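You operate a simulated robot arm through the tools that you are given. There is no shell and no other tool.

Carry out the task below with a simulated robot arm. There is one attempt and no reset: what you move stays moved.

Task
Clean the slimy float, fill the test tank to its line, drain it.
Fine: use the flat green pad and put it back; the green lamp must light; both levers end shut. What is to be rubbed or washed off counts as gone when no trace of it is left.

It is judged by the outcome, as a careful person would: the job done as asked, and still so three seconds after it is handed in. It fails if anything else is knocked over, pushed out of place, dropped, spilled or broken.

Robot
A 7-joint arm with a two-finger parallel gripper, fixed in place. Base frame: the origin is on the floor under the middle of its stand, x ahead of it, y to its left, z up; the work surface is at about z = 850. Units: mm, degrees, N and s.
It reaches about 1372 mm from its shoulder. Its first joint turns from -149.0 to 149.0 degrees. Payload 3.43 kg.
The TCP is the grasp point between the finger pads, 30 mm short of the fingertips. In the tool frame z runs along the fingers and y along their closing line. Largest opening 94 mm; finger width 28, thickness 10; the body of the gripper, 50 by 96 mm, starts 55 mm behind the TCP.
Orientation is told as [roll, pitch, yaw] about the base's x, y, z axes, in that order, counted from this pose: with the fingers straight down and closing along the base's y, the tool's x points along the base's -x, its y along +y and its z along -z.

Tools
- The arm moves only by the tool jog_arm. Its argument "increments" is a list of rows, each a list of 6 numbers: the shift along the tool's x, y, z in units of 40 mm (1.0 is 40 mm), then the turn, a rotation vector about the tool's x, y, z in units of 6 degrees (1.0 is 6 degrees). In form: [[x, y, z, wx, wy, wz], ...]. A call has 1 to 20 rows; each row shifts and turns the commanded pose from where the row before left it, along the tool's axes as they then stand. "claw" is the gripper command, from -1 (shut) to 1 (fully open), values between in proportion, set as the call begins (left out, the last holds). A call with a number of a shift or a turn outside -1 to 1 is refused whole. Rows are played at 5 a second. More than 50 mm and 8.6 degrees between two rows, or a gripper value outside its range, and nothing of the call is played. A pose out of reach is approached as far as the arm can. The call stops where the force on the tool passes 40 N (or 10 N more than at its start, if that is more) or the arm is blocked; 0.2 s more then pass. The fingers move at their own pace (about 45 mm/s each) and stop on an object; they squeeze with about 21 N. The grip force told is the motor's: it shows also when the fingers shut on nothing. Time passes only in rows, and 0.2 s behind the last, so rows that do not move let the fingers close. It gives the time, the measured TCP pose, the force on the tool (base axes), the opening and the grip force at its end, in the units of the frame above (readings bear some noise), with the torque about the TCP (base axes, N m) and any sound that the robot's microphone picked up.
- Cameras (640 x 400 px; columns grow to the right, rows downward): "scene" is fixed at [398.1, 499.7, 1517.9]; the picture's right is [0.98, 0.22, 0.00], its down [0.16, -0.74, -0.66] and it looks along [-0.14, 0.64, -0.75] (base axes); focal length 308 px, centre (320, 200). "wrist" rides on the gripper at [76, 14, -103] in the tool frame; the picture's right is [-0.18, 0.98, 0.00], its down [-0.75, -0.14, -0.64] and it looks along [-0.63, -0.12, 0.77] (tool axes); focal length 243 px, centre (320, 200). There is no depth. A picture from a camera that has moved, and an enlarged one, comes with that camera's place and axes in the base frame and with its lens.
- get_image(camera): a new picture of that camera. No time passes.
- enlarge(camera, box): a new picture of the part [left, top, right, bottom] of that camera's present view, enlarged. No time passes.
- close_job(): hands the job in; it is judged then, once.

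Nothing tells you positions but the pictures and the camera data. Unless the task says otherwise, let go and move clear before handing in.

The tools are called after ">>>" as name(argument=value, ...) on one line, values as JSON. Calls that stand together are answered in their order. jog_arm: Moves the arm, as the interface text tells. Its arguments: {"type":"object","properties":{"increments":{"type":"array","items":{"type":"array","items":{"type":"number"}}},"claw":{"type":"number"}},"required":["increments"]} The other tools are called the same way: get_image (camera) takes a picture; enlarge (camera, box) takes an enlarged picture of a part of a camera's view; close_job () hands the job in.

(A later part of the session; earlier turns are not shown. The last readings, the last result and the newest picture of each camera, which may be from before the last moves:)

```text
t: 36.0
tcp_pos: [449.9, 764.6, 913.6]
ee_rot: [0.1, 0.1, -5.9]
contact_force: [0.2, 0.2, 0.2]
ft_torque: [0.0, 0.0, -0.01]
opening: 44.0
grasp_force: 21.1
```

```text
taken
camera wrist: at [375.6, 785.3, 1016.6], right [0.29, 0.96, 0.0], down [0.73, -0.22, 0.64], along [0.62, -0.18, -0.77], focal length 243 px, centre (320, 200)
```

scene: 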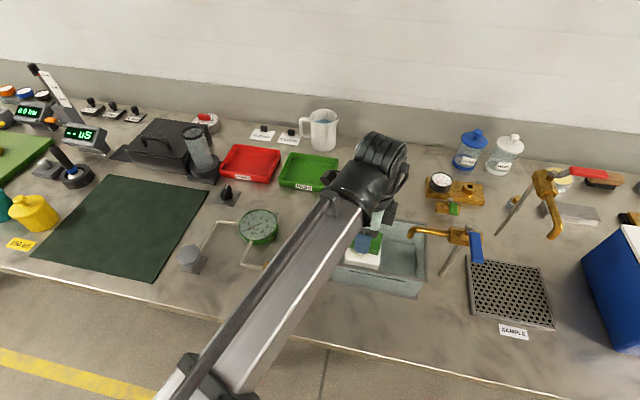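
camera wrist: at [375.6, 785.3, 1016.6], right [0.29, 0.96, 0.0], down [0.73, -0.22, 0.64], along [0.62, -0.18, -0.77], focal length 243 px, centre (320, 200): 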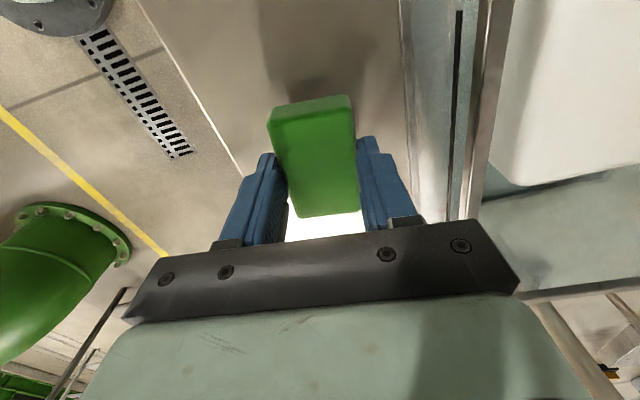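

>>> jog_arm(increments=[[0.03, -0.055, 0.2, 0, 0, 0], [0, 0, 0.2, 0, 0, 0], [0, 0, 0.12, 0, 0, 0], [0, 0, 0, 0, 0, 0], [0, 0, 0, 0, 0, 0]])

>>> jog_arm(increments=[[0, 0, 0.04, 0, 0, 0], [0, 0, 0, 0, 0, 0]])

```text
t: 37.2
tcp_pos: [446.6, 760.5, 892.5]
ee_rot: [-0.1, -0.1, -6.0]
contact_force: [0.4, 0.6, -0.6]
ft_torque: [0.03, 0.0, -0.02]
opening: 43.9
grasp_force: 20.8
```

```text
t: 37.8
tcp_pos: [448.0, 760.1, 889.4]
ee_rot: [0.0, 0.0, -6.0]
contact_force: [-1.1, 0.0, 0.0]
ft_torque: [-0.03, 0.01, -0.02]
opening: 43.8
grasp_force: 21.3
```

>>> jog_arm(increments=[[0, 0, 0.025, 0, 0, 0], [0, 0, 0, 0, 0, 0]])

>>> jog_arm(increments=[[0, 0.02, 0.025, 0, 0, 0], [0, 0, 0, 0, 0, 0]])

```text
t: 38.4
tcp_pos: [447.4, 760.6, 889.8]
ee_rot: [0.0, 0.0, -6.0]
contact_force: [0.1, -1.3, -0.6]
ft_torque: [-0.03, 0.02, 0.02]
opening: 44.0
grasp_force: 20.9
```

```text
t: 39.0
tcp_pos: [447.1, 762.2, 888.2]
ee_rot: [0.0, 0.0, -6.0]
contact_force: [-0.6, 0.6, 0.0]
ft_torque: [-0.06, 0.01, -0.01]
opening: 44.1
grasp_force: 21.3
```

>>> jog_arm(increments=[[0, 0, 0.025, 0, 0, 0], [0, 0, 0, 0, 0, 0]])

>>> jog_arm(increments=[[0, 0, 0.02, 0, 0, 0], [0, 0, 0, 0, 0, 0]])

>>> enlarge(camera="wrist", box=[230, 60, 430, 240])

```text
t: 39.6
tcp_pos: [447.3, 760.4, 889.4]
ee_rot: [0.0, 0.0, -6.0]
contact_force: [-0.4, -0.5, 9.8]
ft_torque: [-0.07, 0.01, 0.01]
opening: 44.2
grasp_force: 20.8
```

```text
t: 40.2
tcp_pos: [446.6, 762.1, 887.4]
ee_rot: [0.2, -0.1, -6.0]
contact_force: [-1.6, -2.2, 23.9]
ft_torque: [-0.16, 0.09, -0.05]
opening: 44.0
grasp_force: 21.3
```

```text
2.22 times, centred on (330, 150) of wrist
camera zoom: at [373.4, 783.7, 992.1], right [0.29, 0.96, 0.0], down [0.73, -0.22, 0.64], along [0.62, -0.18, -0.77], focal length 539 px, centre (298, 311)
```

zoom: 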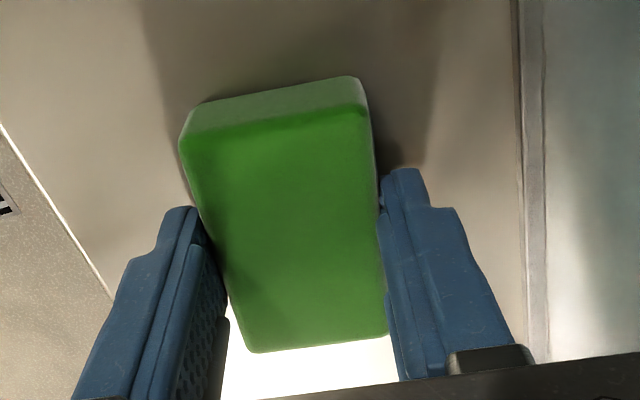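

The pad is on the bench. I'll ease the pressure, open the fingers, and rise straight up.

>>> jog_arm(increments=[[0, 0, -0.025, 0, 0, 0], [0, 0, 0, 0, 0, 0]])

>>> jog_arm(increments=[[0, 0, 0, 0, 0, 0], [0, 0, 0, 0, 0, 0], [0, 0, 0, 0, 0, 0], [0, 0, 0, 0, 0, 0]], claw=0.4)

>>> jog_arm(increments=[[0, 0, -0.4, 0, 0, 0], [0, 0, -0.8, 0, 0, 0], [0, 0, -0.8, 0, 0, 0], [0, 0, -0.8, 0, 0, 0], [0, 0, -0.8, 0, 0, 0], [0, 0, -0.8, 0, 0, 0]])

>>> get_image(camera="wrist")

>>> enlarge(camera="wrist", box=[260, 30, 380, 130])

```text
t: 40.8
tcp_pos: [447.6, 761.6, 888.0]
ee_rot: [0.0, 0.0, -6.0]
contact_force: [-0.1, 2.5, 19.7]
ft_torque: [0.05, 0.02, 0.03]
opening: 43.9
grasp_force: 21.4
```

```text
t: 41.8
tcp_pos: [447.8, 760.6, 889.4]
ee_rot: [0.0, 0.1, -6.0]
contact_force: [0.4, 0.1, -0.1]
ft_torque: [0.02, 0.03, -0.03]
opening: 65.7
grasp_force: 0.0
```

```text
t: 43.2
tcp_pos: [447.9, 761.2, 1065.5]
ee_rot: [0.0, 0.0, -5.9]
contact_force: [0.1, 0.0, -0.3]
ft_torque: [0.0, -0.01, 0.0]
opening: 65.8
grasp_force: 0.0
```

```text
taken
camera wrist: at [374.5, 783.4, 1168.4], right [0.29, 0.96, 0.0], down [0.73, -0.22, 0.64], along [0.62, -0.18, -0.77], focal length 243 px, centre (320, 200)
```

wrist: 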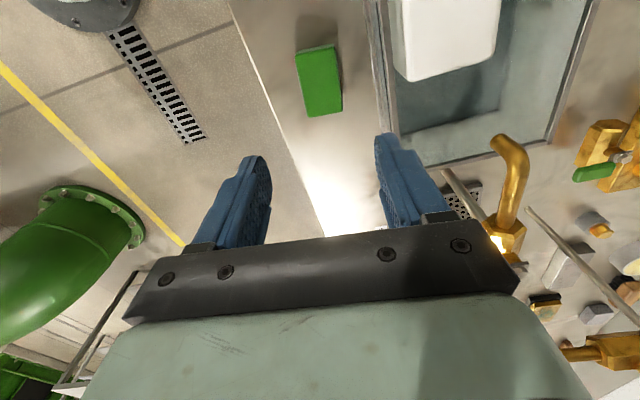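

```text
4.00 times, centred on (320, 80) of wrist
camera zoom: at [374.5, 783.4, 1168.4], right [0.29, 0.96, 0.0], down [0.73, -0.22, 0.64], along [0.62, -0.18, -0.77], focal length 970 px, centre (320, 680)
```

zoom: 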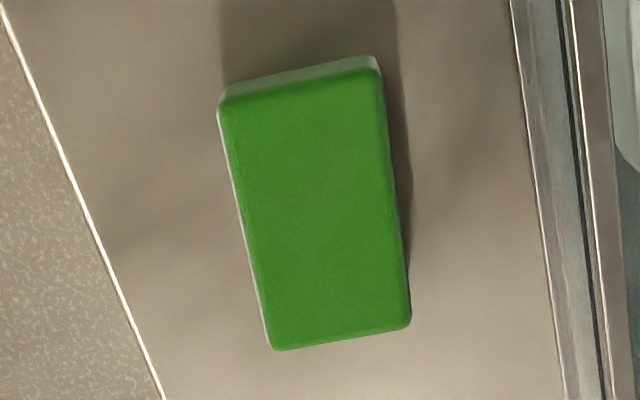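

The pad is back within about 1 mm of where it was. Next I'll straighten the wrist, rise, and look at the blue tap lever by the tank.

>>> jog_arm(increments=[[0, 0, -0.8, 0, 0, 0], [0, 0, -0.8, 0, 0, 0], [0, 0, -0.9, 0, 0, -1.0], [-0.9, 0.6, 0, 0, 0, 0], [-0.9, 0.6, 0, 0, 0, 0], [-0.9, 0.6, 0, 0, 0, 0], [-0.9, 0.6, 0, 0, 0, 0], [-0.45, 0.3, 0, 0, 0, 0]])

>>> get_image(camera="wrist")

>>> get_image(camera="scene")

```text
t: 45.0
tcp_pos: [611.0, 869.3, 1164.1]
ee_rot: [0.0, 0.0, -0.1]
contact_force: [-0.2, -0.3, 1.2]
ft_torque: [0.0, -0.04, 0.01]
opening: 65.7
grasp_force: 0.1
```

```text
taken
camera wrist: at [534.4, 882.9, 1267.7], right [0.18, 0.98, 0.0], down [0.75, -0.14, 0.64], along [0.63, -0.12, -0.77], focal length 243 px, centre (320, 200)
```

wrist: 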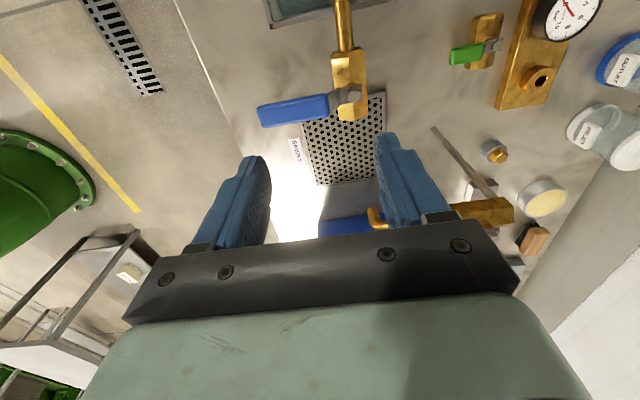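

```text
taken
```

scene: 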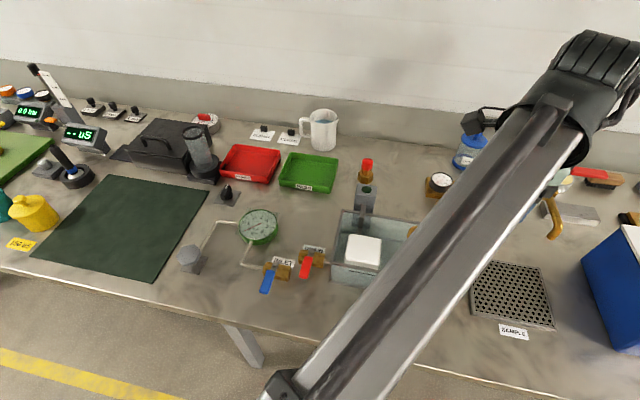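

>>> enlarge(camera="wrist", box=[240, 20, 400, 140])

>>> enlarge(camera="scene", box=[340, 230, 390, 275])

>>> enlarge(camera="scene", box=[240, 225, 400, 325])

```text
3.33 times, centred on (320, 80) of wrist
camera zoom: at [534.4, 882.9, 1267.7], right [0.18, 0.98, 0.0], down [0.75, -0.14, 0.64], along [0.63, -0.12, -0.77], focal length 809 px, centre (320, 600)
```

zoom: 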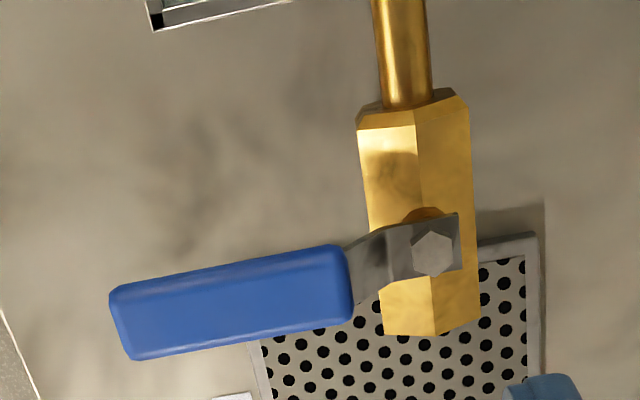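

```text
8.89 times, centred on (365, 252) of scene
camera zoom: at [398.1, 499.7, 1517.9], right [0.98, 0.22, 0.0], down [0.16, -0.74, -0.66], along [-0.14, 0.64, -0.75], focal length 2733 px, centre (-80, -267)
```

zoom: 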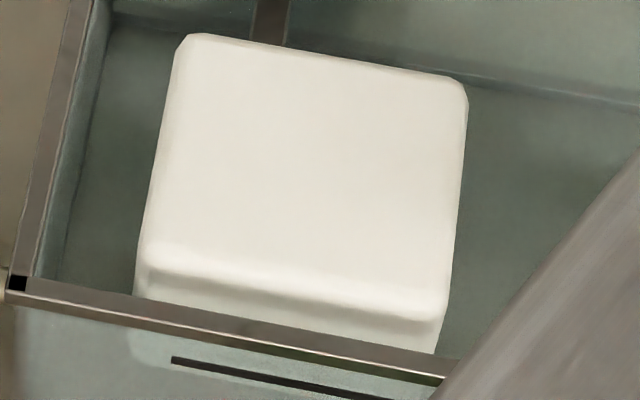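

```text
4.00 times, centred on (320, 275) of scene
camera zoom: at [398.1, 499.7, 1517.9], right [0.98, 0.22, 0.0], down [0.16, -0.74, -0.66], along [-0.14, 0.64, -0.75], focal length 1230 px, centre (320, -100)
```

zoom: 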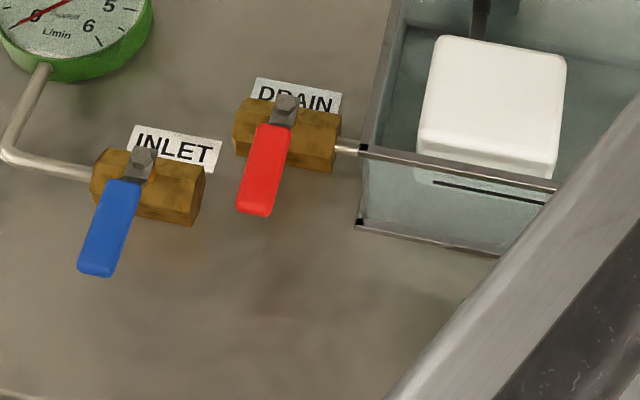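

The float's top is spotless. The blue lever pivots at about (604, 900, 1045), and its handle runs in −y to about y 814, square to the pipe, so it is shut. I'll turn the gripper so the fingers close along x and can straddle this handle.

>>> jog_arm(increments=[[0, 0, 0, 0, 0, 1.0], [0, 0, 0, 0, 0, 1.0], [0, 0, 0, 0, 0, 1.0], [0, 0, 0, 0, 0, 1.0], [0, 0, 0, 0, 0, 1.0], [0, 0, 0, 0, 0, 1.0], [0, 0, 0, 0, 0, 1.0], [0, 0, 0, 0, 0, 1.0], [0, 0, 0, 0, 0, 1.0], [0, 0, 0, 0, 0, 1.0], [0, 0, 0, 0, 0, 1.0], [0, 0, 0, 0, 0, 1.0], [0, 0, 0, 0, 0, 1.0], [0, 0, 0, 0, 0, 1.0], [0, 0, 0, 0, 0, 1.0]], claw=-0.1)

>>> get_image(camera="wrist")

>>> get_image(camera="scene")

```text
t: 48.2
tcp_pos: [609.8, 871.3, 1164.1]
ee_rot: [0.1, 0.0, -90.1]
contact_force: [-0.3, 0.8, 0.2]
ft_torque: [-0.03, 0.0, -0.03]
opening: 42.3
grasp_force: 0.1
```

```text
taken
camera wrist: at [624.6, 946.4, 1267.6], right [0.98, -0.19, 0.0], down [-0.14, -0.75, 0.64], along [-0.12, -0.63, -0.77], focal length 243 px, centre (320, 200)
```

wrist: 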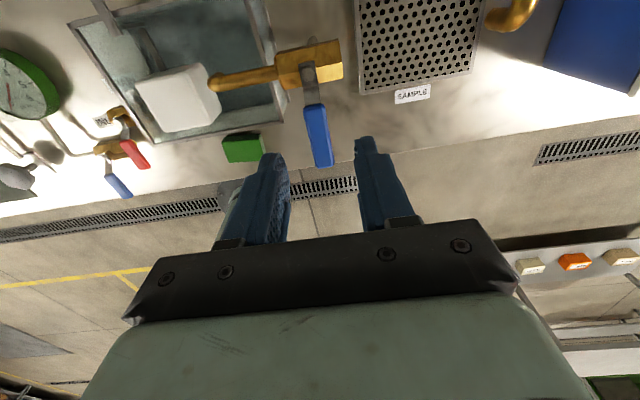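

```text
taken
```

scene: 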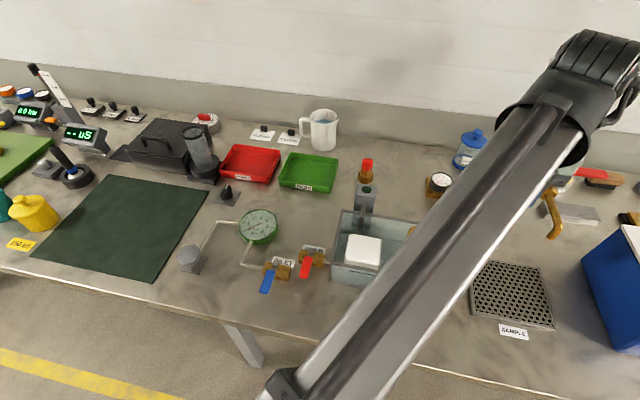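

This view shows the lever, tank and float together. I'll enlarge to measure the lever more precisely.

>>> enlarge(camera="wrist", box=[260, 30, 380, 180])

>>> enlarge(camera="wrist", box=[40, 0, 300, 200])

```text
2.67 times, centred on (320, 105) of wrist
camera zoom: at [624.6, 946.4, 1267.6], right [0.98, -0.19, 0.0], down [-0.14, -0.75, 0.64], along [-0.12, -0.63, -0.77], focal length 647 px, centre (320, 453)
```

zoom: 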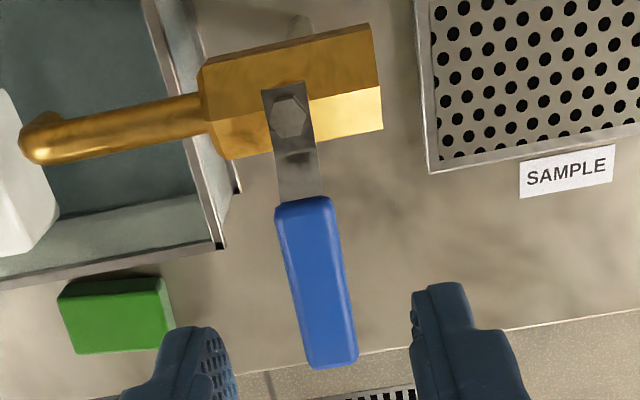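

```text
2.00 times, centred on (170, 100) of wrist
camera zoom: at [624.6, 946.4, 1267.6], right [0.98, -0.19, 0.0], down [-0.14, -0.75, 0.64], along [-0.12, -0.63, -0.77], focal length 485 px, centre (620, 400)
```

zoom: 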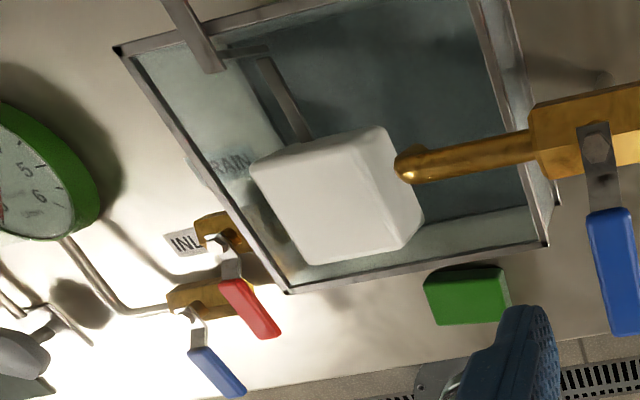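

The lever handle is centred at x≈606, spans y 815–878, is about 20 mm wide and has its top at z≈1055. I'll lower the open fingers to straddle it around y 835.

>>> jog_arm(increments=[[-0.9, -0.095, 0, 0, 0, 0], [0, 0, 0.8, 0, 0, 0], [0, 0, 0.6, 0, 0, 0], [0, 0, 0, 0, 0, 0]])

>>> get_image(camera="wrist")

```text
t: 49.2
tcp_pos: [607.1, 833.2, 1108.2]
ee_rot: [0.0, 0.1, -90.0]
contact_force: [-0.2, 0.1, 0.3]
ft_torque: [0.02, -0.01, 0.01]
opening: 42.1
grasp_force: 0.1
```

```text
taken
camera wrist: at [620.4, 909.4, 1211.9], right [0.98, -0.18, 0.0], down [-0.14, -0.75, 0.64], along [-0.12, -0.63, -0.77], focal length 243 px, centre (320, 200)
```

wrist: 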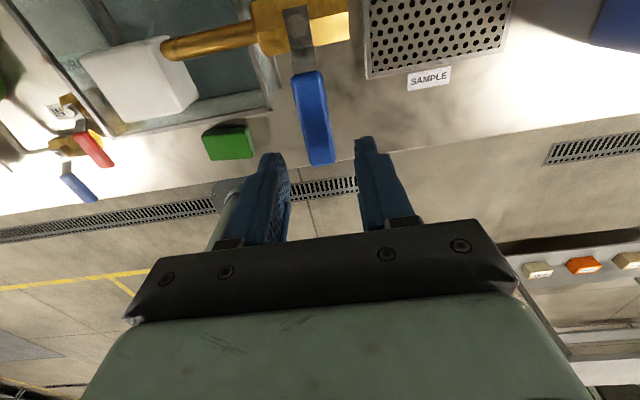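

>>> jog_arm(increments=[[0, 0, 0.4, 0, 0, 0], [0, 0, 0.3, 0, 0, 0], [0, 0, 0.2, 0, 0, 0], [0, 0, 0, 0, 0, 0]])

>>> get_image(camera="wrist")

>>> enlarge(camera="wrist", box=[230, 60, 410, 240])

```text
t: 50.2
tcp_pos: [605.9, 832.5, 1071.0]
ee_rot: [0.0, 0.0, -90.0]
contact_force: [1.1, 0.1, -0.1]
ft_torque: [-0.02, 0.0, 0.0]
opening: 42.3
grasp_force: 0.0
```

```text
taken
camera wrist: at [620.0, 909.7, 1175.4], right [0.98, -0.18, 0.0], down [-0.14, -0.75, 0.64], along [-0.12, -0.63, -0.77], focal length 243 px, centre (320, 200)
```

wrist: 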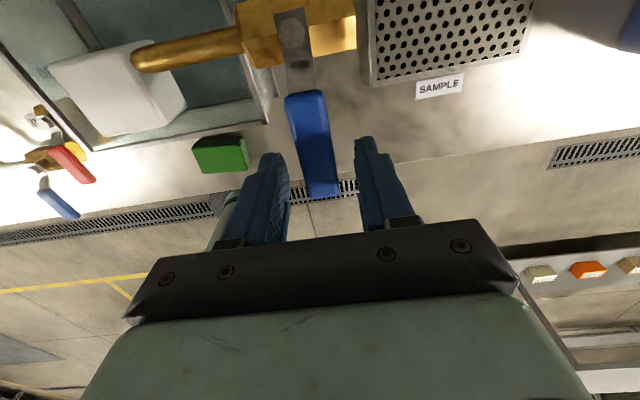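

```text
2.22 times, centred on (320, 150) of wrist
camera zoom: at [620.0, 909.7, 1175.4], right [0.98, -0.18, 0.0], down [-0.14, -0.75, 0.64], along [-0.12, -0.63, -0.77], focal length 539 px, centre (320, 311)
```

zoom: 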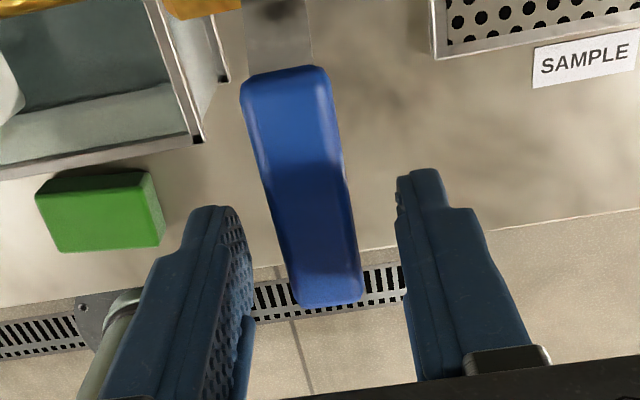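

The fingers straddle the handle. I'll narrow the opening and try a small turn toward +x to learn which way it opens.

>>> jog_arm(increments=[[0, 0, 0, 0, 0, 0], [0, 0, 0, 0, 0, 0], [0, 0.08, 0, 0, 0, 0]], claw=-0.44)

>>> jog_arm(increments=[[0.005, 0.088, 0, 0, 0, -0.5], [0, 0, 0, 0, 0, 0]])

```text
t: 51.0
tcp_pos: [608.4, 834.2, 1071.6]
ee_rot: [0.0, 0.1, -90.0]
contact_force: [-1.6, 0.0, -0.2]
ft_torque: [0.0, 0.01, 0.04]
opening: 27.3
grasp_force: 0.6
```

```text
t: 51.6
tcp_pos: [610.2, 833.3, 1072.3]
ee_rot: [-0.1, 0.0, -86.9]
contact_force: [-11.4, 2.2, -5.2]
ft_torque: [0.09, 0.15, -0.22]
opening: 32.7
grasp_force: 6.1
```

>>> enlarge(camera="wrist", box=[230, 0, 410, 220])

```text
1.82 times, centred on (320, 110) of wrist
camera zoom: at [622.4, 911.3, 1175.7], right [0.99, -0.13, 0.0], down [-0.1, -0.76, 0.64], along [-0.09, -0.64, -0.77], focal length 441 px, centre (320, 364)
```

zoom: 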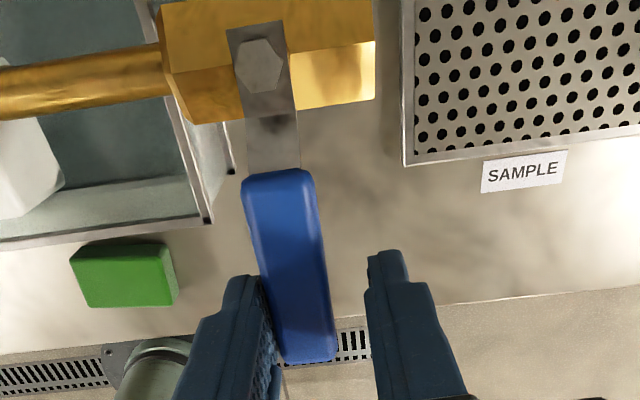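

The left finger presses on the handle and the lever hasn't visibly moved. I'll back off and try the other direction to compare resistance.

>>> jog_arm(increments=[[0, -0.1, 0, 0, 0, 0.5], [0, -0.1, 0, 0, 0, 0], [0, -0.07, 0, 0, 0, 0], [0, 0, 0, 0, 0, 0]])

>>> jog_arm(increments=[[0.005, -0.088, 0, 0, 0, 0.5], [0, 0, 0, 0, 0, 0]])

>>> enlarge(camera="wrist", box=[230, 0, 410, 220])

```text
t: 52.6
tcp_pos: [601.4, 834.4, 1073.0]
ee_rot: [0.0, 0.0, -90.0]
contact_force: [0.3, -1.3, -0.3]
ft_torque: [0.02, -0.01, -0.04]
opening: 26.7
grasp_force: 0.3
```

```text
t: 53.2
tcp_pos: [597.9, 833.6, 1072.1]
ee_rot: [0.0, 0.0, -93.0]
contact_force: [1.6, 0.2, 0.3]
ft_torque: [0.01, -0.04, -0.01]
opening: 26.7
grasp_force: 0.6
```

```text
1.82 times, centred on (320, 110) of wrist
camera zoom: at [616.7, 909.0, 1176.5], right [0.97, -0.24, 0.0], down [-0.18, -0.74, 0.64], along [-0.15, -0.62, -0.77], focal length 441 px, centre (320, 364)
```

zoom: 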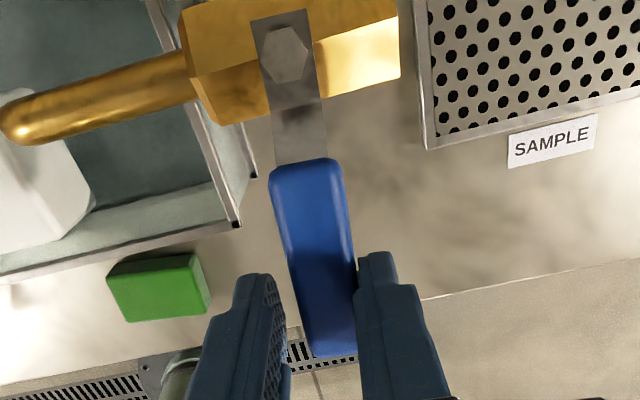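

The lever gives easily toward −x (under 2 N), while +x met a stop. So it opens toward −x. I'll confirm with a few more degrees.

>>> jog_arm(increments=[[0.009, -0.175, 0, 0, 0, 1.0], [0, 0, 0, 0, 0, 0]])

>>> get_image(camera="wrist")

>>> get_image(camera="scene")

```text
t: 53.8
tcp_pos: [590.8, 834.6, 1072.6]
ee_rot: [0.0, 0.0, -99.0]
contact_force: [0.3, 0.0, 1.5]
ft_torque: [-0.03, -0.02, -0.01]
opening: 26.2
grasp_force: 0.5
```

```text
taken
camera wrist: at [617.8, 907.8, 1175.6], right [0.94, -0.34, 0.0], down [-0.26, -0.72, 0.64], along [-0.22, -0.6, -0.77], focal length 243 px, centre (320, 200)
```

wrist: 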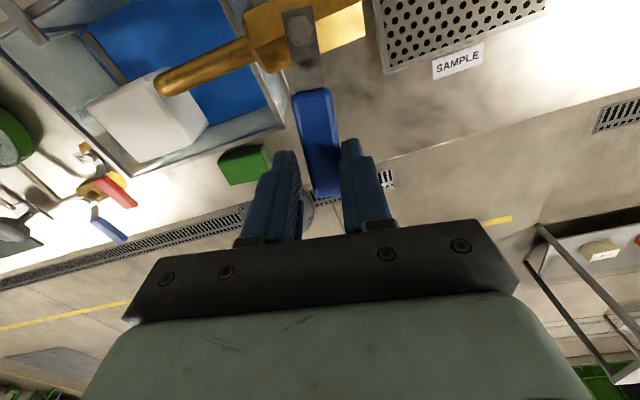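

```text
taken
```

scene: 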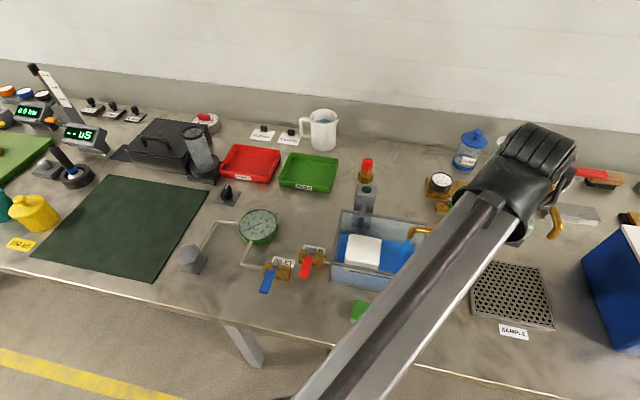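

Water is already entering the tank (blue). I'll check the level now, with the valve only slightly open.

>>> enlarge(camera="scene", box=[320, 180, 440, 300])

>>> enlarge(camera="wrist", box=[40, 0, 300, 200])

```text
3.33 times, centred on (380, 240) of scene
camera zoom: at [398.1, 499.7, 1517.9], right [0.98, 0.22, 0.0], down [0.16, -0.74, -0.66], along [-0.14, 0.64, -0.75], focal length 1025 px, centre (120, 67)
```

zoom: 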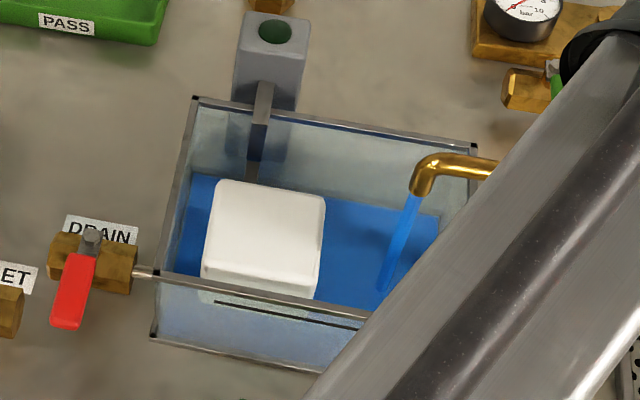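

```text
2.00 times, centred on (170, 100) of wrist
camera zoom: at [617.8, 907.8, 1175.6], right [0.94, -0.34, 0.0], down [-0.26, -0.72, 0.64], along [-0.22, -0.6, -0.77], focal length 485 px, centre (620, 400)
```

zoom: 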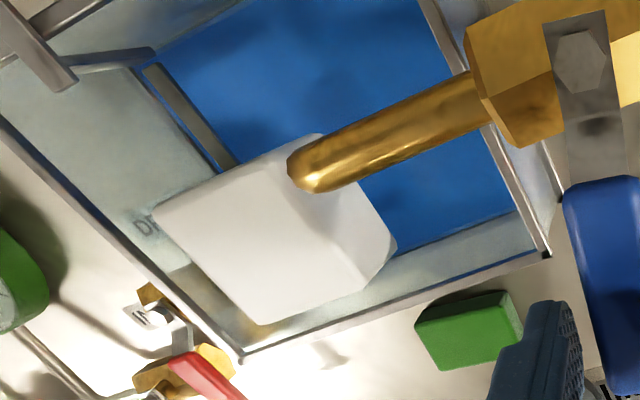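

The level is just starting near the bottom. I'll let one second pass to gauge the flow rate.

>>> jog_arm(increments=[[0, 0, 0, 0, 0, 0], [0, 0, 0, 0, 0, 0], [0, 0, 0, 0, 0, 0], [0, 0, 0, 0, 0, 0], [0, 0, 0, 0, 0, 0]])

>>> enlarge(camera="scene", box=[320, 180, 440, 300])

```text
t: 55.0
tcp_pos: [591.5, 834.3, 1071.0]
ee_rot: [0.0, -0.1, -98.9]
contact_force: [0.2, 0.5, -0.3]
ft_torque: [0.02, 0.02, -0.01]
opening: 26.4
grasp_force: 0.1
```

```text
3.33 times, centred on (380, 240) of scene
camera zoom: at [398.1, 499.7, 1517.9], right [0.98, 0.22, 0.0], down [0.16, -0.74, -0.66], along [-0.14, 0.64, -0.75], focal length 1025 px, centre (120, 67)
```

zoom: 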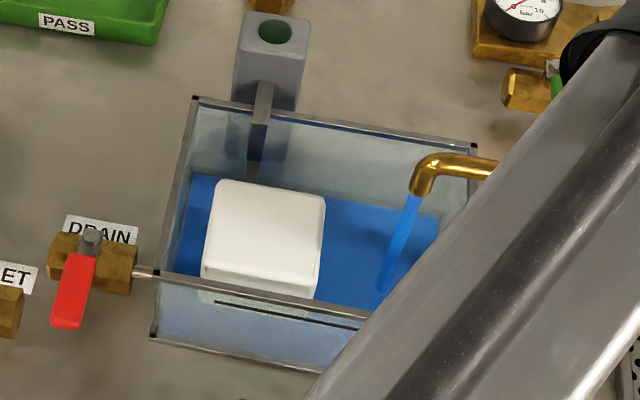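

The flow is slow at this opening. I'll open about 18° more.

>>> jog_arm(increments=[[0.009, -0.175, 0, 0, 0, 1.0], [0.009, -0.175, 0, 0, 0, 1.0], [0.009, -0.175, 0, 0, 0, 1.0], [0, 0, 0, 0, 0, 0], [0, 0, 0, 0, 0, 0], [0, 0, 0, 0, 0, 0]])

>>> enlarge(camera="scene", box=[320, 180, 440, 300])

>>> get_image(camera="wrist")

```text
t: 56.4
tcp_pos: [575.3, 839.5, 1071.8]
ee_rot: [0.0, 0.0, -113.9]
contact_force: [-0.2, 0.2, -0.4]
ft_torque: [0.0, -0.01, -0.04]
opening: 26.2
grasp_force: 0.0
out of reach, approached as far as the arm can: row 3
```

```text
3.33 times, centred on (380, 240) of scene
camera zoom: at [398.1, 499.7, 1517.9], right [0.98, 0.22, 0.0], down [0.16, -0.74, -0.66], along [-0.14, 0.64, -0.75], focal length 1025 px, centre (120, 67)
```

zoom: 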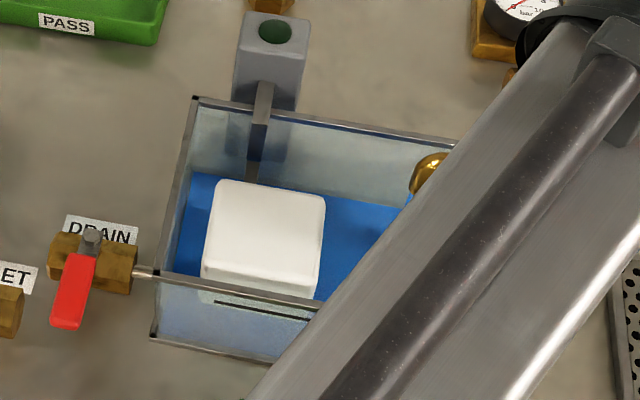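

```text
taken
camera wrist: at [619.2, 903.2, 1175.6], right [0.82, -0.57, 0.0], down [-0.44, -0.63, 0.64], along [-0.36, -0.53, -0.77], focal length 243 px, centre (320, 200)
```

wrist: 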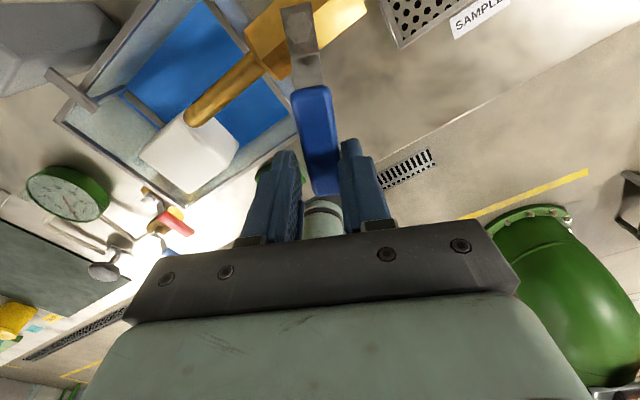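

The wrist is at its turning limit at yaw −114°, but the valve is now about 25° open, which is enough. I'll watch how fast the level rises.

>>> jog_arm(increments=[[0, 0, 0, 0, 0, 0], [0, 0, 0, 0, 0, 0], [0, 0, 0, 0, 0, 0], [0, 0, 0, 0, 0, 0], [0, 0, 0, 0, 0, 0], [0, 0, 0, 0, 0, 0], [0, 0, 0, 0, 0, 0], [0, 0, 0, 0, 0, 0], [0, 0, 0, 0, 0, 0], [0, 0, 0, 0, 0, 0]])

>>> enlarge(camera="scene", box=[320, 180, 440, 300])

```text
t: 58.6
tcp_pos: [574.5, 840.2, 1071.1]
ee_rot: [0.0, 0.1, -114.1]
contact_force: [-0.1, 0.0, 0.2]
ft_torque: [0.01, 0.02, 0.0]
opening: 26.0
grasp_force: 0.1
```

```text
3.33 times, centred on (380, 240) of scene
camera zoom: at [398.1, 499.7, 1517.9], right [0.98, 0.22, 0.0], down [0.16, -0.74, -0.66], along [-0.14, 0.64, -0.75], focal length 1025 px, centre (120, 67)
```

zoom: 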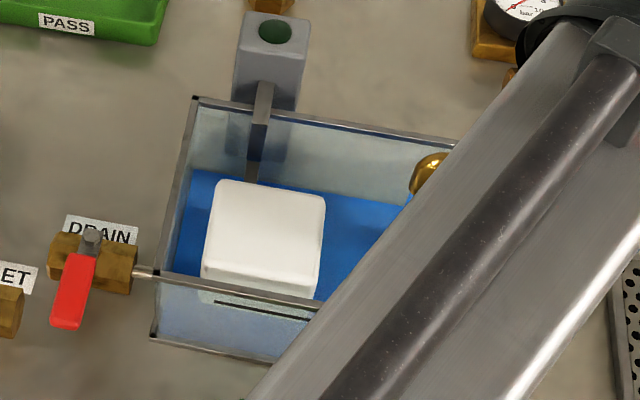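

The level is rising by roughly 1 mm/s, which is slow and controllable. I'll hold and let time pass, checking regularly.

>>> jog_arm(increments=[[0, 0, 0, 0, 0, 0], [0, 0, 0, 0, 0, 0], [0, 0, 0, 0, 0, 0], [0, 0, 0, 0, 0, 0], [0, 0, 0, 0, 0, 0], [0, 0, 0, 0, 0, 0], [0, 0, 0, 0, 0, 0], [0, 0, 0, 0, 0, 0], [0, 0, 0, 0, 0, 0], [0, 0, 0, 0, 0, 0], [0, 0, 0, 0, 0, 0], [0, 0, 0, 0, 0, 0], [0, 0, 0, 0, 0, 0], [0, 0, 0, 0, 0, 0], [0, 0, 0, 0, 0, 0], [0, 0, 0, 0, 0, 0], [0, 0, 0, 0, 0, 0], [0, 0, 0, 0, 0, 0], [0, 0, 0, 0, 0, 0], [0, 0, 0, 0, 0, 0]])

>>> enlarge(camera="scene", box=[320, 180, 440, 300])

>>> enlarge(camera="wrist", box=[50, 0, 310, 210])

```text
t: 62.8
tcp_pos: [574.8, 839.5, 1073.3]
ee_rot: [0.0, 0.0, -114.0]
contact_force: [-0.2, -0.1, 0.1]
ft_torque: [0.01, -0.01, 0.02]
opening: 26.2
grasp_force: 0.0
```

```text
3.33 times, centred on (380, 240) of scene
camera zoom: at [398.1, 499.7, 1517.9], right [0.98, 0.22, 0.0], down [0.16, -0.74, -0.66], along [-0.14, 0.64, -0.75], focal length 1025 px, centre (120, 67)
```

zoom: 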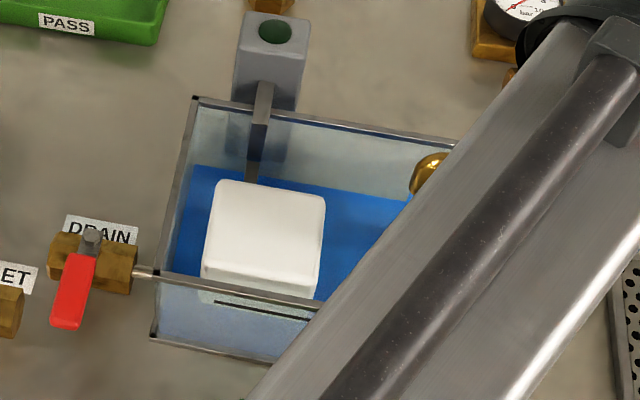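

```text
1.90 times, centred on (180, 105) of wrist
camera zoom: at [619.2, 903.2, 1175.6], right [0.82, -0.57, 0.0], down [-0.44, -0.63, 0.64], along [-0.36, -0.53, -0.77], focal length 462 px, centre (587, 381)
```

zoom: 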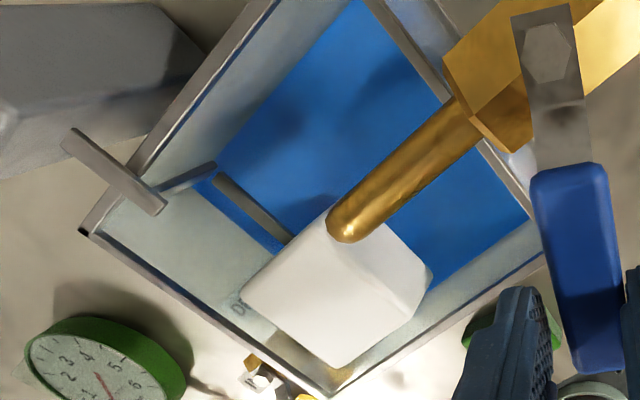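

The level is at about z 861 and rising 1.8 mm/s, with the line at z 918, so about 30 s remain. I'll wait in batches.

>>> jog_arm(increments=[[0, 0, 0, 0, 0, 0], [0, 0, 0, 0, 0, 0], [0, 0, 0, 0, 0, 0], [0, 0, 0, 0, 0, 0], [0, 0, 0, 0, 0, 0], [0, 0, 0, 0, 0, 0], [0, 0, 0, 0, 0, 0], [0, 0, 0, 0, 0, 0], [0, 0, 0, 0, 0, 0], [0, 0, 0, 0, 0, 0], [0, 0, 0, 0, 0, 0], [0, 0, 0, 0, 0, 0], [0, 0, 0, 0, 0, 0], [0, 0, 0, 0, 0, 0], [0, 0, 0, 0, 0, 0], [0, 0, 0, 0, 0, 0], [0, 0, 0, 0, 0, 0], [0, 0, 0, 0, 0, 0], [0, 0, 0, 0, 0, 0], [0, 0, 0, 0, 0, 0]])

>>> jog_arm(increments=[[0, 0, 0, 0, 0, 0], [0, 0, 0, 0, 0, 0], [0, 0, 0, 0, 0, 0], [0, 0, 0, 0, 0, 0], [0, 0, 0, 0, 0, 0], [0, 0, 0, 0, 0, 0], [0, 0, 0, 0, 0, 0], [0, 0, 0, 0, 0, 0], [0, 0, 0, 0, 0, 0], [0, 0, 0, 0, 0, 0], [0, 0, 0, 0, 0, 0], [0, 0, 0, 0, 0, 0], [0, 0, 0, 0, 0, 0], [0, 0, 0, 0, 0, 0], [0, 0, 0, 0, 0, 0], [0, 0, 0, 0, 0, 0], [0, 0, 0, 0, 0, 0], [0, 0, 0, 0, 0, 0], [0, 0, 0, 0, 0, 0], [0, 0, 0, 0, 0, 0]])

>>> enlarge(camera="scene", box=[320, 180, 440, 300])

>>> enlarge(camera="wrist", box=[50, 0, 310, 210])

```text
t: 67.0
tcp_pos: [575.6, 839.5, 1071.1]
ee_rot: [0.0, 0.1, -113.9]
contact_force: [-0.5, -0.3, 0.0]
ft_torque: [-0.01, -0.02, -0.01]
opening: 26.2
grasp_force: 0.1
```

```text
t: 71.2
tcp_pos: [574.3, 839.8, 1073.2]
ee_rot: [0.1, 0.0, -114.0]
contact_force: [0.0, 0.7, -0.3]
ft_torque: [0.03, 0.04, -0.03]
opening: 26.2
grasp_force: 0.1
```

```text
3.33 times, centred on (380, 240) of scene
camera zoom: at [398.1, 499.7, 1517.9], right [0.98, 0.22, 0.0], down [0.16, -0.74, -0.66], along [-0.14, 0.64, -0.75], focal length 1025 px, centre (120, 67)
```

zoom: 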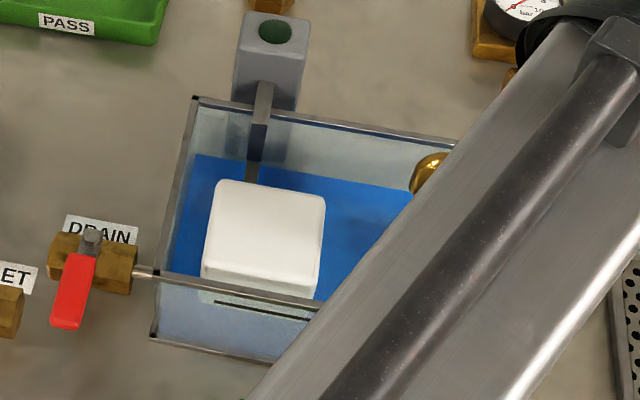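

```text
1.90 times, centred on (180, 105) of wrist
camera zoom: at [619.3, 903.2, 1175.6], right [0.82, -0.57, 0.0], down [-0.44, -0.63, 0.64], along [-0.36, -0.53, -0.77], focal length 462 px, centre (587, 381)
```

zoom: 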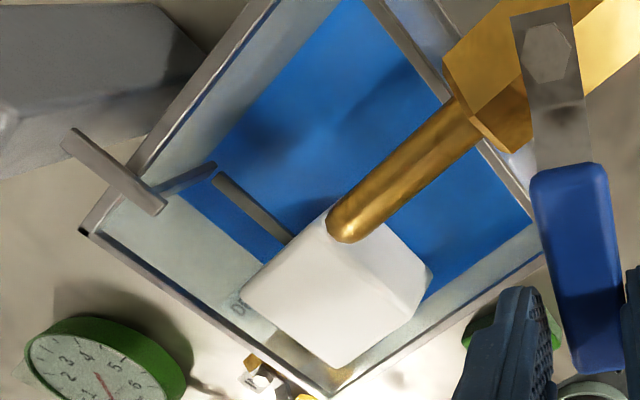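

The level is at about z 874, rising 1.5 mm/s. I'll keep waiting.

>>> jog_arm(increments=[[0, 0, 0, 0, 0, 0], [0, 0, 0, 0, 0, 0], [0, 0, 0, 0, 0, 0], [0, 0, 0, 0, 0, 0], [0, 0, 0, 0, 0, 0], [0, 0, 0, 0, 0, 0], [0, 0, 0, 0, 0, 0], [0, 0, 0, 0, 0, 0], [0, 0, 0, 0, 0, 0], [0, 0, 0, 0, 0, 0], [0, 0, 0, 0, 0, 0], [0, 0, 0, 0, 0, 0], [0, 0, 0, 0, 0, 0], [0, 0, 0, 0, 0, 0], [0, 0, 0, 0, 0, 0], [0, 0, 0, 0, 0, 0], [0, 0, 0, 0, 0, 0], [0, 0, 0, 0, 0, 0], [0, 0, 0, 0, 0, 0], [0, 0, 0, 0, 0, 0]])

>>> jog_arm(increments=[[0, 0, 0, 0, 0, 0], [0, 0, 0, 0, 0, 0], [0, 0, 0, 0, 0, 0], [0, 0, 0, 0, 0, 0], [0, 0, 0, 0, 0, 0], [0, 0, 0, 0, 0, 0], [0, 0, 0, 0, 0, 0], [0, 0, 0, 0, 0, 0], [0, 0, 0, 0, 0, 0], [0, 0, 0, 0, 0, 0], [0, 0, 0, 0, 0, 0], [0, 0, 0, 0, 0, 0], [0, 0, 0, 0, 0, 0], [0, 0, 0, 0, 0, 0], [0, 0, 0, 0, 0, 0], [0, 0, 0, 0, 0, 0], [0, 0, 0, 0, 0, 0], [0, 0, 0, 0, 0, 0], [0, 0, 0, 0, 0, 0], [0, 0, 0, 0, 0, 0]])

>>> enlarge(camera="scene", box=[320, 180, 440, 300])

>>> enlarge(camera="wrist", box=[50, 0, 310, 210])

```text
t: 75.4
tcp_pos: [575.0, 838.5, 1072.5]
ee_rot: [0.0, 0.0, -114.0]
contact_force: [0.0, -0.7, -0.9]
ft_torque: [-0.02, 0.0, 0.0]
opening: 26.4
grasp_force: 0.1
```

```text
t: 79.6
tcp_pos: [574.3, 840.0, 1072.8]
ee_rot: [0.1, 0.0, -114.0]
contact_force: [-0.1, 0.0, 0.0]
ft_torque: [0.01, 0.02, 0.01]
opening: 26.3
grasp_force: 0.0
```

```text
3.33 times, centred on (380, 240) of scene
camera zoom: at [398.1, 499.7, 1517.9], right [0.98, 0.22, 0.0], down [0.16, -0.74, -0.66], along [-0.14, 0.64, -0.75], focal length 1025 px, centre (120, 67)
```

zoom: 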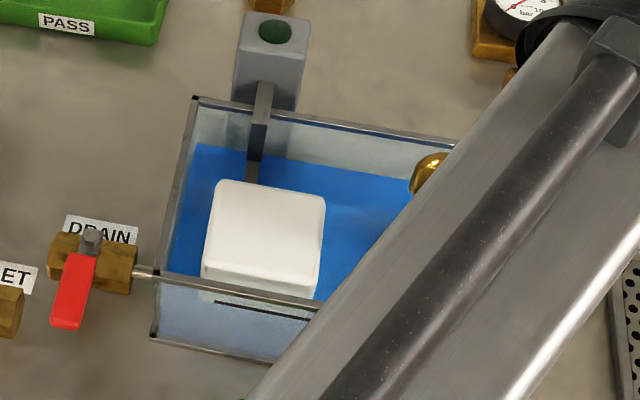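

```text
1.90 times, centred on (180, 105) of wrist
camera zoom: at [619.2, 903.2, 1175.6], right [0.82, -0.57, 0.0], down [-0.44, -0.63, 0.64], along [-0.36, -0.53, -0.77], focal length 462 px, centre (587, 381)
```

zoom: 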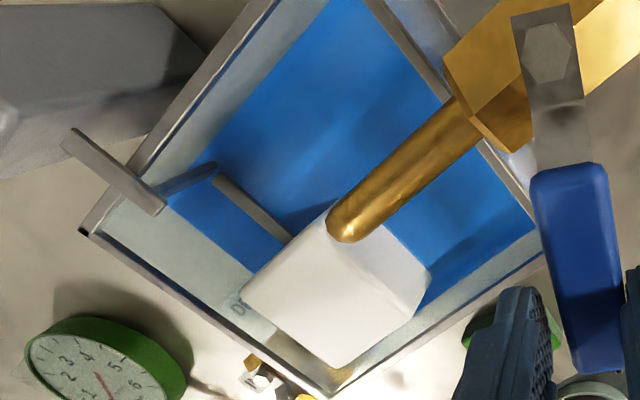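

The level is at about z 888. I'll wait another 8 s.

>>> jog_arm(increments=[[0, 0, 0, 0, 0, 0], [0, 0, 0, 0, 0, 0], [0, 0, 0, 0, 0, 0], [0, 0, 0, 0, 0, 0], [0, 0, 0, 0, 0, 0], [0, 0, 0, 0, 0, 0], [0, 0, 0, 0, 0, 0], [0, 0, 0, 0, 0, 0], [0, 0, 0, 0, 0, 0], [0, 0, 0, 0, 0, 0], [0, 0, 0, 0, 0, 0], [0, 0, 0, 0, 0, 0], [0, 0, 0, 0, 0, 0], [0, 0, 0, 0, 0, 0], [0, 0, 0, 0, 0, 0], [0, 0, 0, 0, 0, 0], [0, 0, 0, 0, 0, 0], [0, 0, 0, 0, 0, 0], [0, 0, 0, 0, 0, 0], [0, 0, 0, 0, 0, 0]])

>>> jog_arm(increments=[[0, 0, 0, 0, 0, 0], [0, 0, 0, 0, 0, 0], [0, 0, 0, 0, 0, 0], [0, 0, 0, 0, 0, 0], [0, 0, 0, 0, 0, 0], [0, 0, 0, 0, 0, 0], [0, 0, 0, 0, 0, 0], [0, 0, 0, 0, 0, 0], [0, 0, 0, 0, 0, 0], [0, 0, 0, 0, 0, 0], [0, 0, 0, 0, 0, 0], [0, 0, 0, 0, 0, 0], [0, 0, 0, 0, 0, 0], [0, 0, 0, 0, 0, 0], [0, 0, 0, 0, 0, 0], [0, 0, 0, 0, 0, 0]])

>>> enlarge(camera="scene", box=[320, 180, 440, 300])

>>> enlarge(camera="scene", box=[325, 230, 405, 300])

```text
t: 83.8
tcp_pos: [575.5, 839.1, 1073.2]
ee_rot: [0.0, -0.1, -114.0]
contact_force: [-0.7, -0.5, -0.7]
ft_torque: [-0.03, -0.01, 0.02]
opening: 26.2
grasp_force: 0.1
```

```text
t: 87.2
tcp_pos: [574.3, 839.0, 1072.2]
ee_rot: [-0.1, 0.0, -114.0]
contact_force: [0.1, 0.3, -0.1]
ft_torque: [-0.01, 0.01, -0.03]
opening: 26.1
grasp_force: 0.1
```

```text
3.33 times, centred on (380, 240) of scene
camera zoom: at [398.1, 499.7, 1517.9], right [0.98, 0.22, 0.0], down [0.16, -0.74, -0.66], along [-0.14, 0.64, -0.75], focal length 1025 px, centre (120, 67)
```

zoom: 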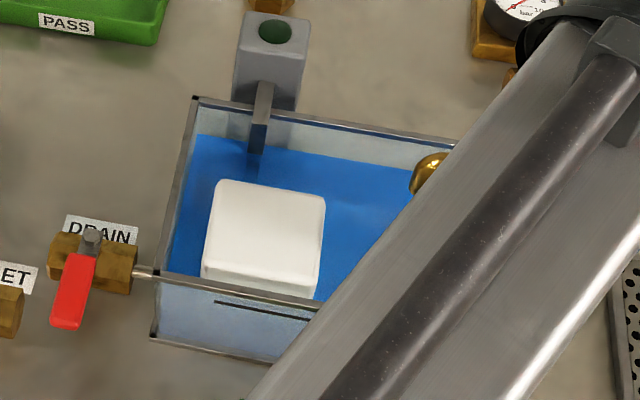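

```text
5.71 times, centred on (365, 265) of scene
camera zoom: at [398.1, 499.7, 1517.9], right [0.98, 0.22, 0.0], down [0.16, -0.74, -0.66], along [-0.14, 0.64, -0.75], focal length 1757 px, centre (63, -171)
```

zoom: 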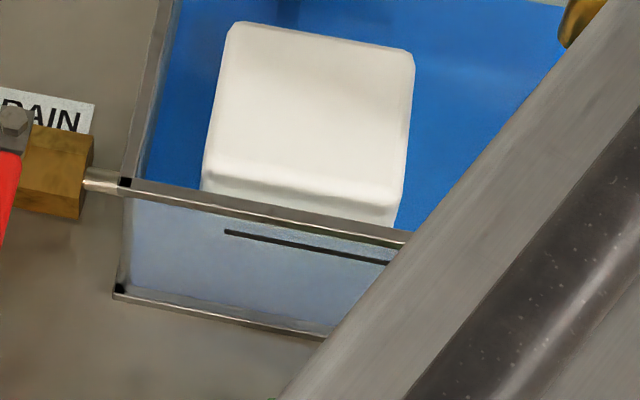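

The level is at about z 899, and the lamp is still dark. I'll proceed in shorter steps.

>>> jog_arm(increments=[[0, 0, 0, 0, 0, 0], [0, 0, 0, 0, 0, 0], [0, 0, 0, 0, 0, 0], [0, 0, 0, 0, 0, 0], [0, 0, 0, 0, 0, 0], [0, 0, 0, 0, 0, 0], [0, 0, 0, 0, 0, 0], [0, 0, 0, 0, 0, 0], [0, 0, 0, 0, 0, 0], [0, 0, 0, 0, 0, 0], [0, 0, 0, 0, 0, 0], [0, 0, 0, 0, 0, 0], [0, 0, 0, 0, 0, 0], [0, 0, 0, 0, 0, 0], [0, 0, 0, 0, 0, 0], [0, 0, 0, 0, 0, 0], [0, 0, 0, 0, 0, 0], [0, 0, 0, 0, 0, 0], [0, 0, 0, 0, 0, 0], [0, 0, 0, 0, 0, 0]])

>>> enlarge(camera="scene", box=[325, 180, 405, 230])

>>> enlarge(camera="scene", box=[325, 230, 405, 300])

```text
t: 91.4
tcp_pos: [574.1, 839.1, 1071.7]
ee_rot: [0.1, 0.0, -114.0]
contact_force: [0.1, 0.5, 0.3]
ft_torque: [0.0, 0.01, 0.01]
opening: 26.2
grasp_force: 0.1
```

```text
8.00 times, centred on (365, 205) of scene
camera zoom: at [398.1, 499.7, 1517.9], right [0.98, 0.22, 0.0], down [0.16, -0.74, -0.66], along [-0.14, 0.64, -0.75], focal length 2460 px, centre (-40, 160)
```

zoom: 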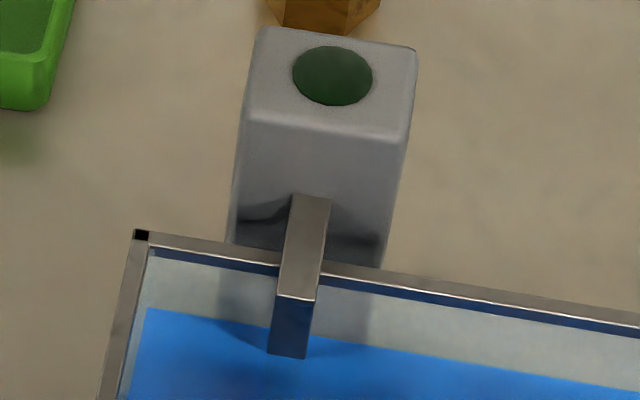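

```text
5.71 times, centred on (365, 265) of scene
camera zoom: at [398.1, 499.7, 1517.9], right [0.98, 0.22, 0.0], down [0.16, -0.74, -0.66], along [-0.14, 0.64, -0.75], focal length 1757 px, centre (63, -171)
```

zoom: 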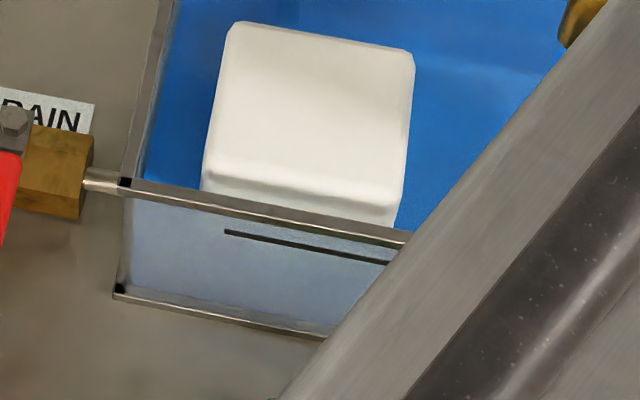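

The level is at about z 905. I'll wait 3 s.

>>> jog_arm(increments=[[0, 0, 0, 0, 0, 0], [0, 0, 0, 0, 0, 0], [0, 0, 0, 0, 0, 0], [0, 0, 0, 0, 0, 0], [0, 0, 0, 0, 0, 0], [0, 0, 0, 0, 0, 0], [0, 0, 0, 0, 0, 0], [0, 0, 0, 0, 0, 0], [0, 0, 0, 0, 0, 0], [0, 0, 0, 0, 0, 0], [0, 0, 0, 0, 0, 0], [0, 0, 0, 0, 0, 0], [0, 0, 0, 0, 0, 0], [0, 0, 0, 0, 0, 0]])

>>> enlarge(camera="scene", box=[325, 180, 405, 230])

>>> enlarge(camera="scene", box=[325, 230, 405, 300])

```text
t: 94.4
tcp_pos: [575.8, 839.0, 1071.2]
ee_rot: [0.0, 0.0, -114.1]
contact_force: [0.0, 0.1, 0.2]
ft_torque: [0.02, 0.02, -0.01]
opening: 26.3
grasp_force: 0.0
```

```text
8.00 times, centred on (365, 205) of scene
camera zoom: at [398.1, 499.7, 1517.9], right [0.98, 0.22, 0.0], down [0.16, -0.74, -0.66], along [-0.14, 0.64, -0.75], focal length 2460 px, centre (-40, 160)
```

zoom: 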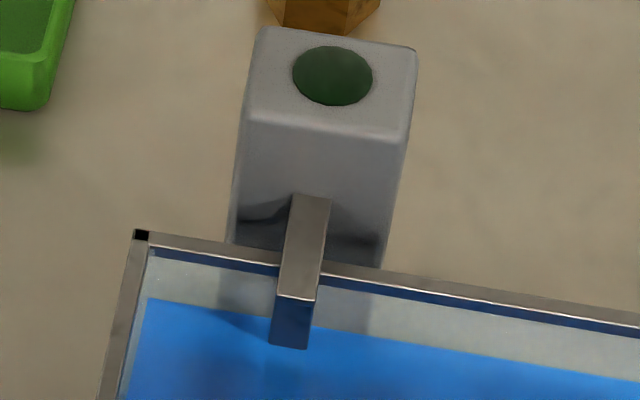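

```text
5.71 times, centred on (365, 265) of scene
camera zoom: at [398.1, 499.7, 1517.9], right [0.98, 0.22, 0.0], down [0.16, -0.74, -0.66], along [-0.14, 0.64, -0.75], focal length 1757 px, centre (63, -171)
```

zoom: 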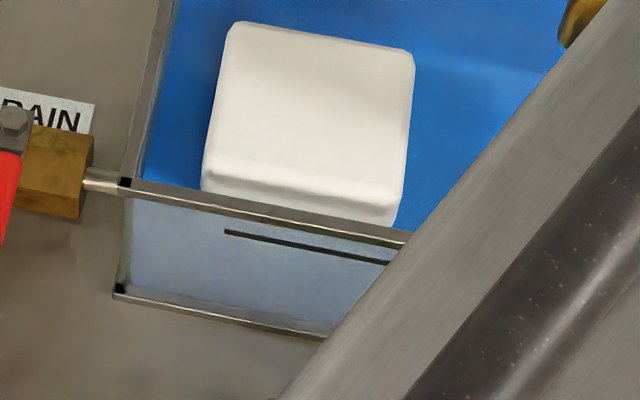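

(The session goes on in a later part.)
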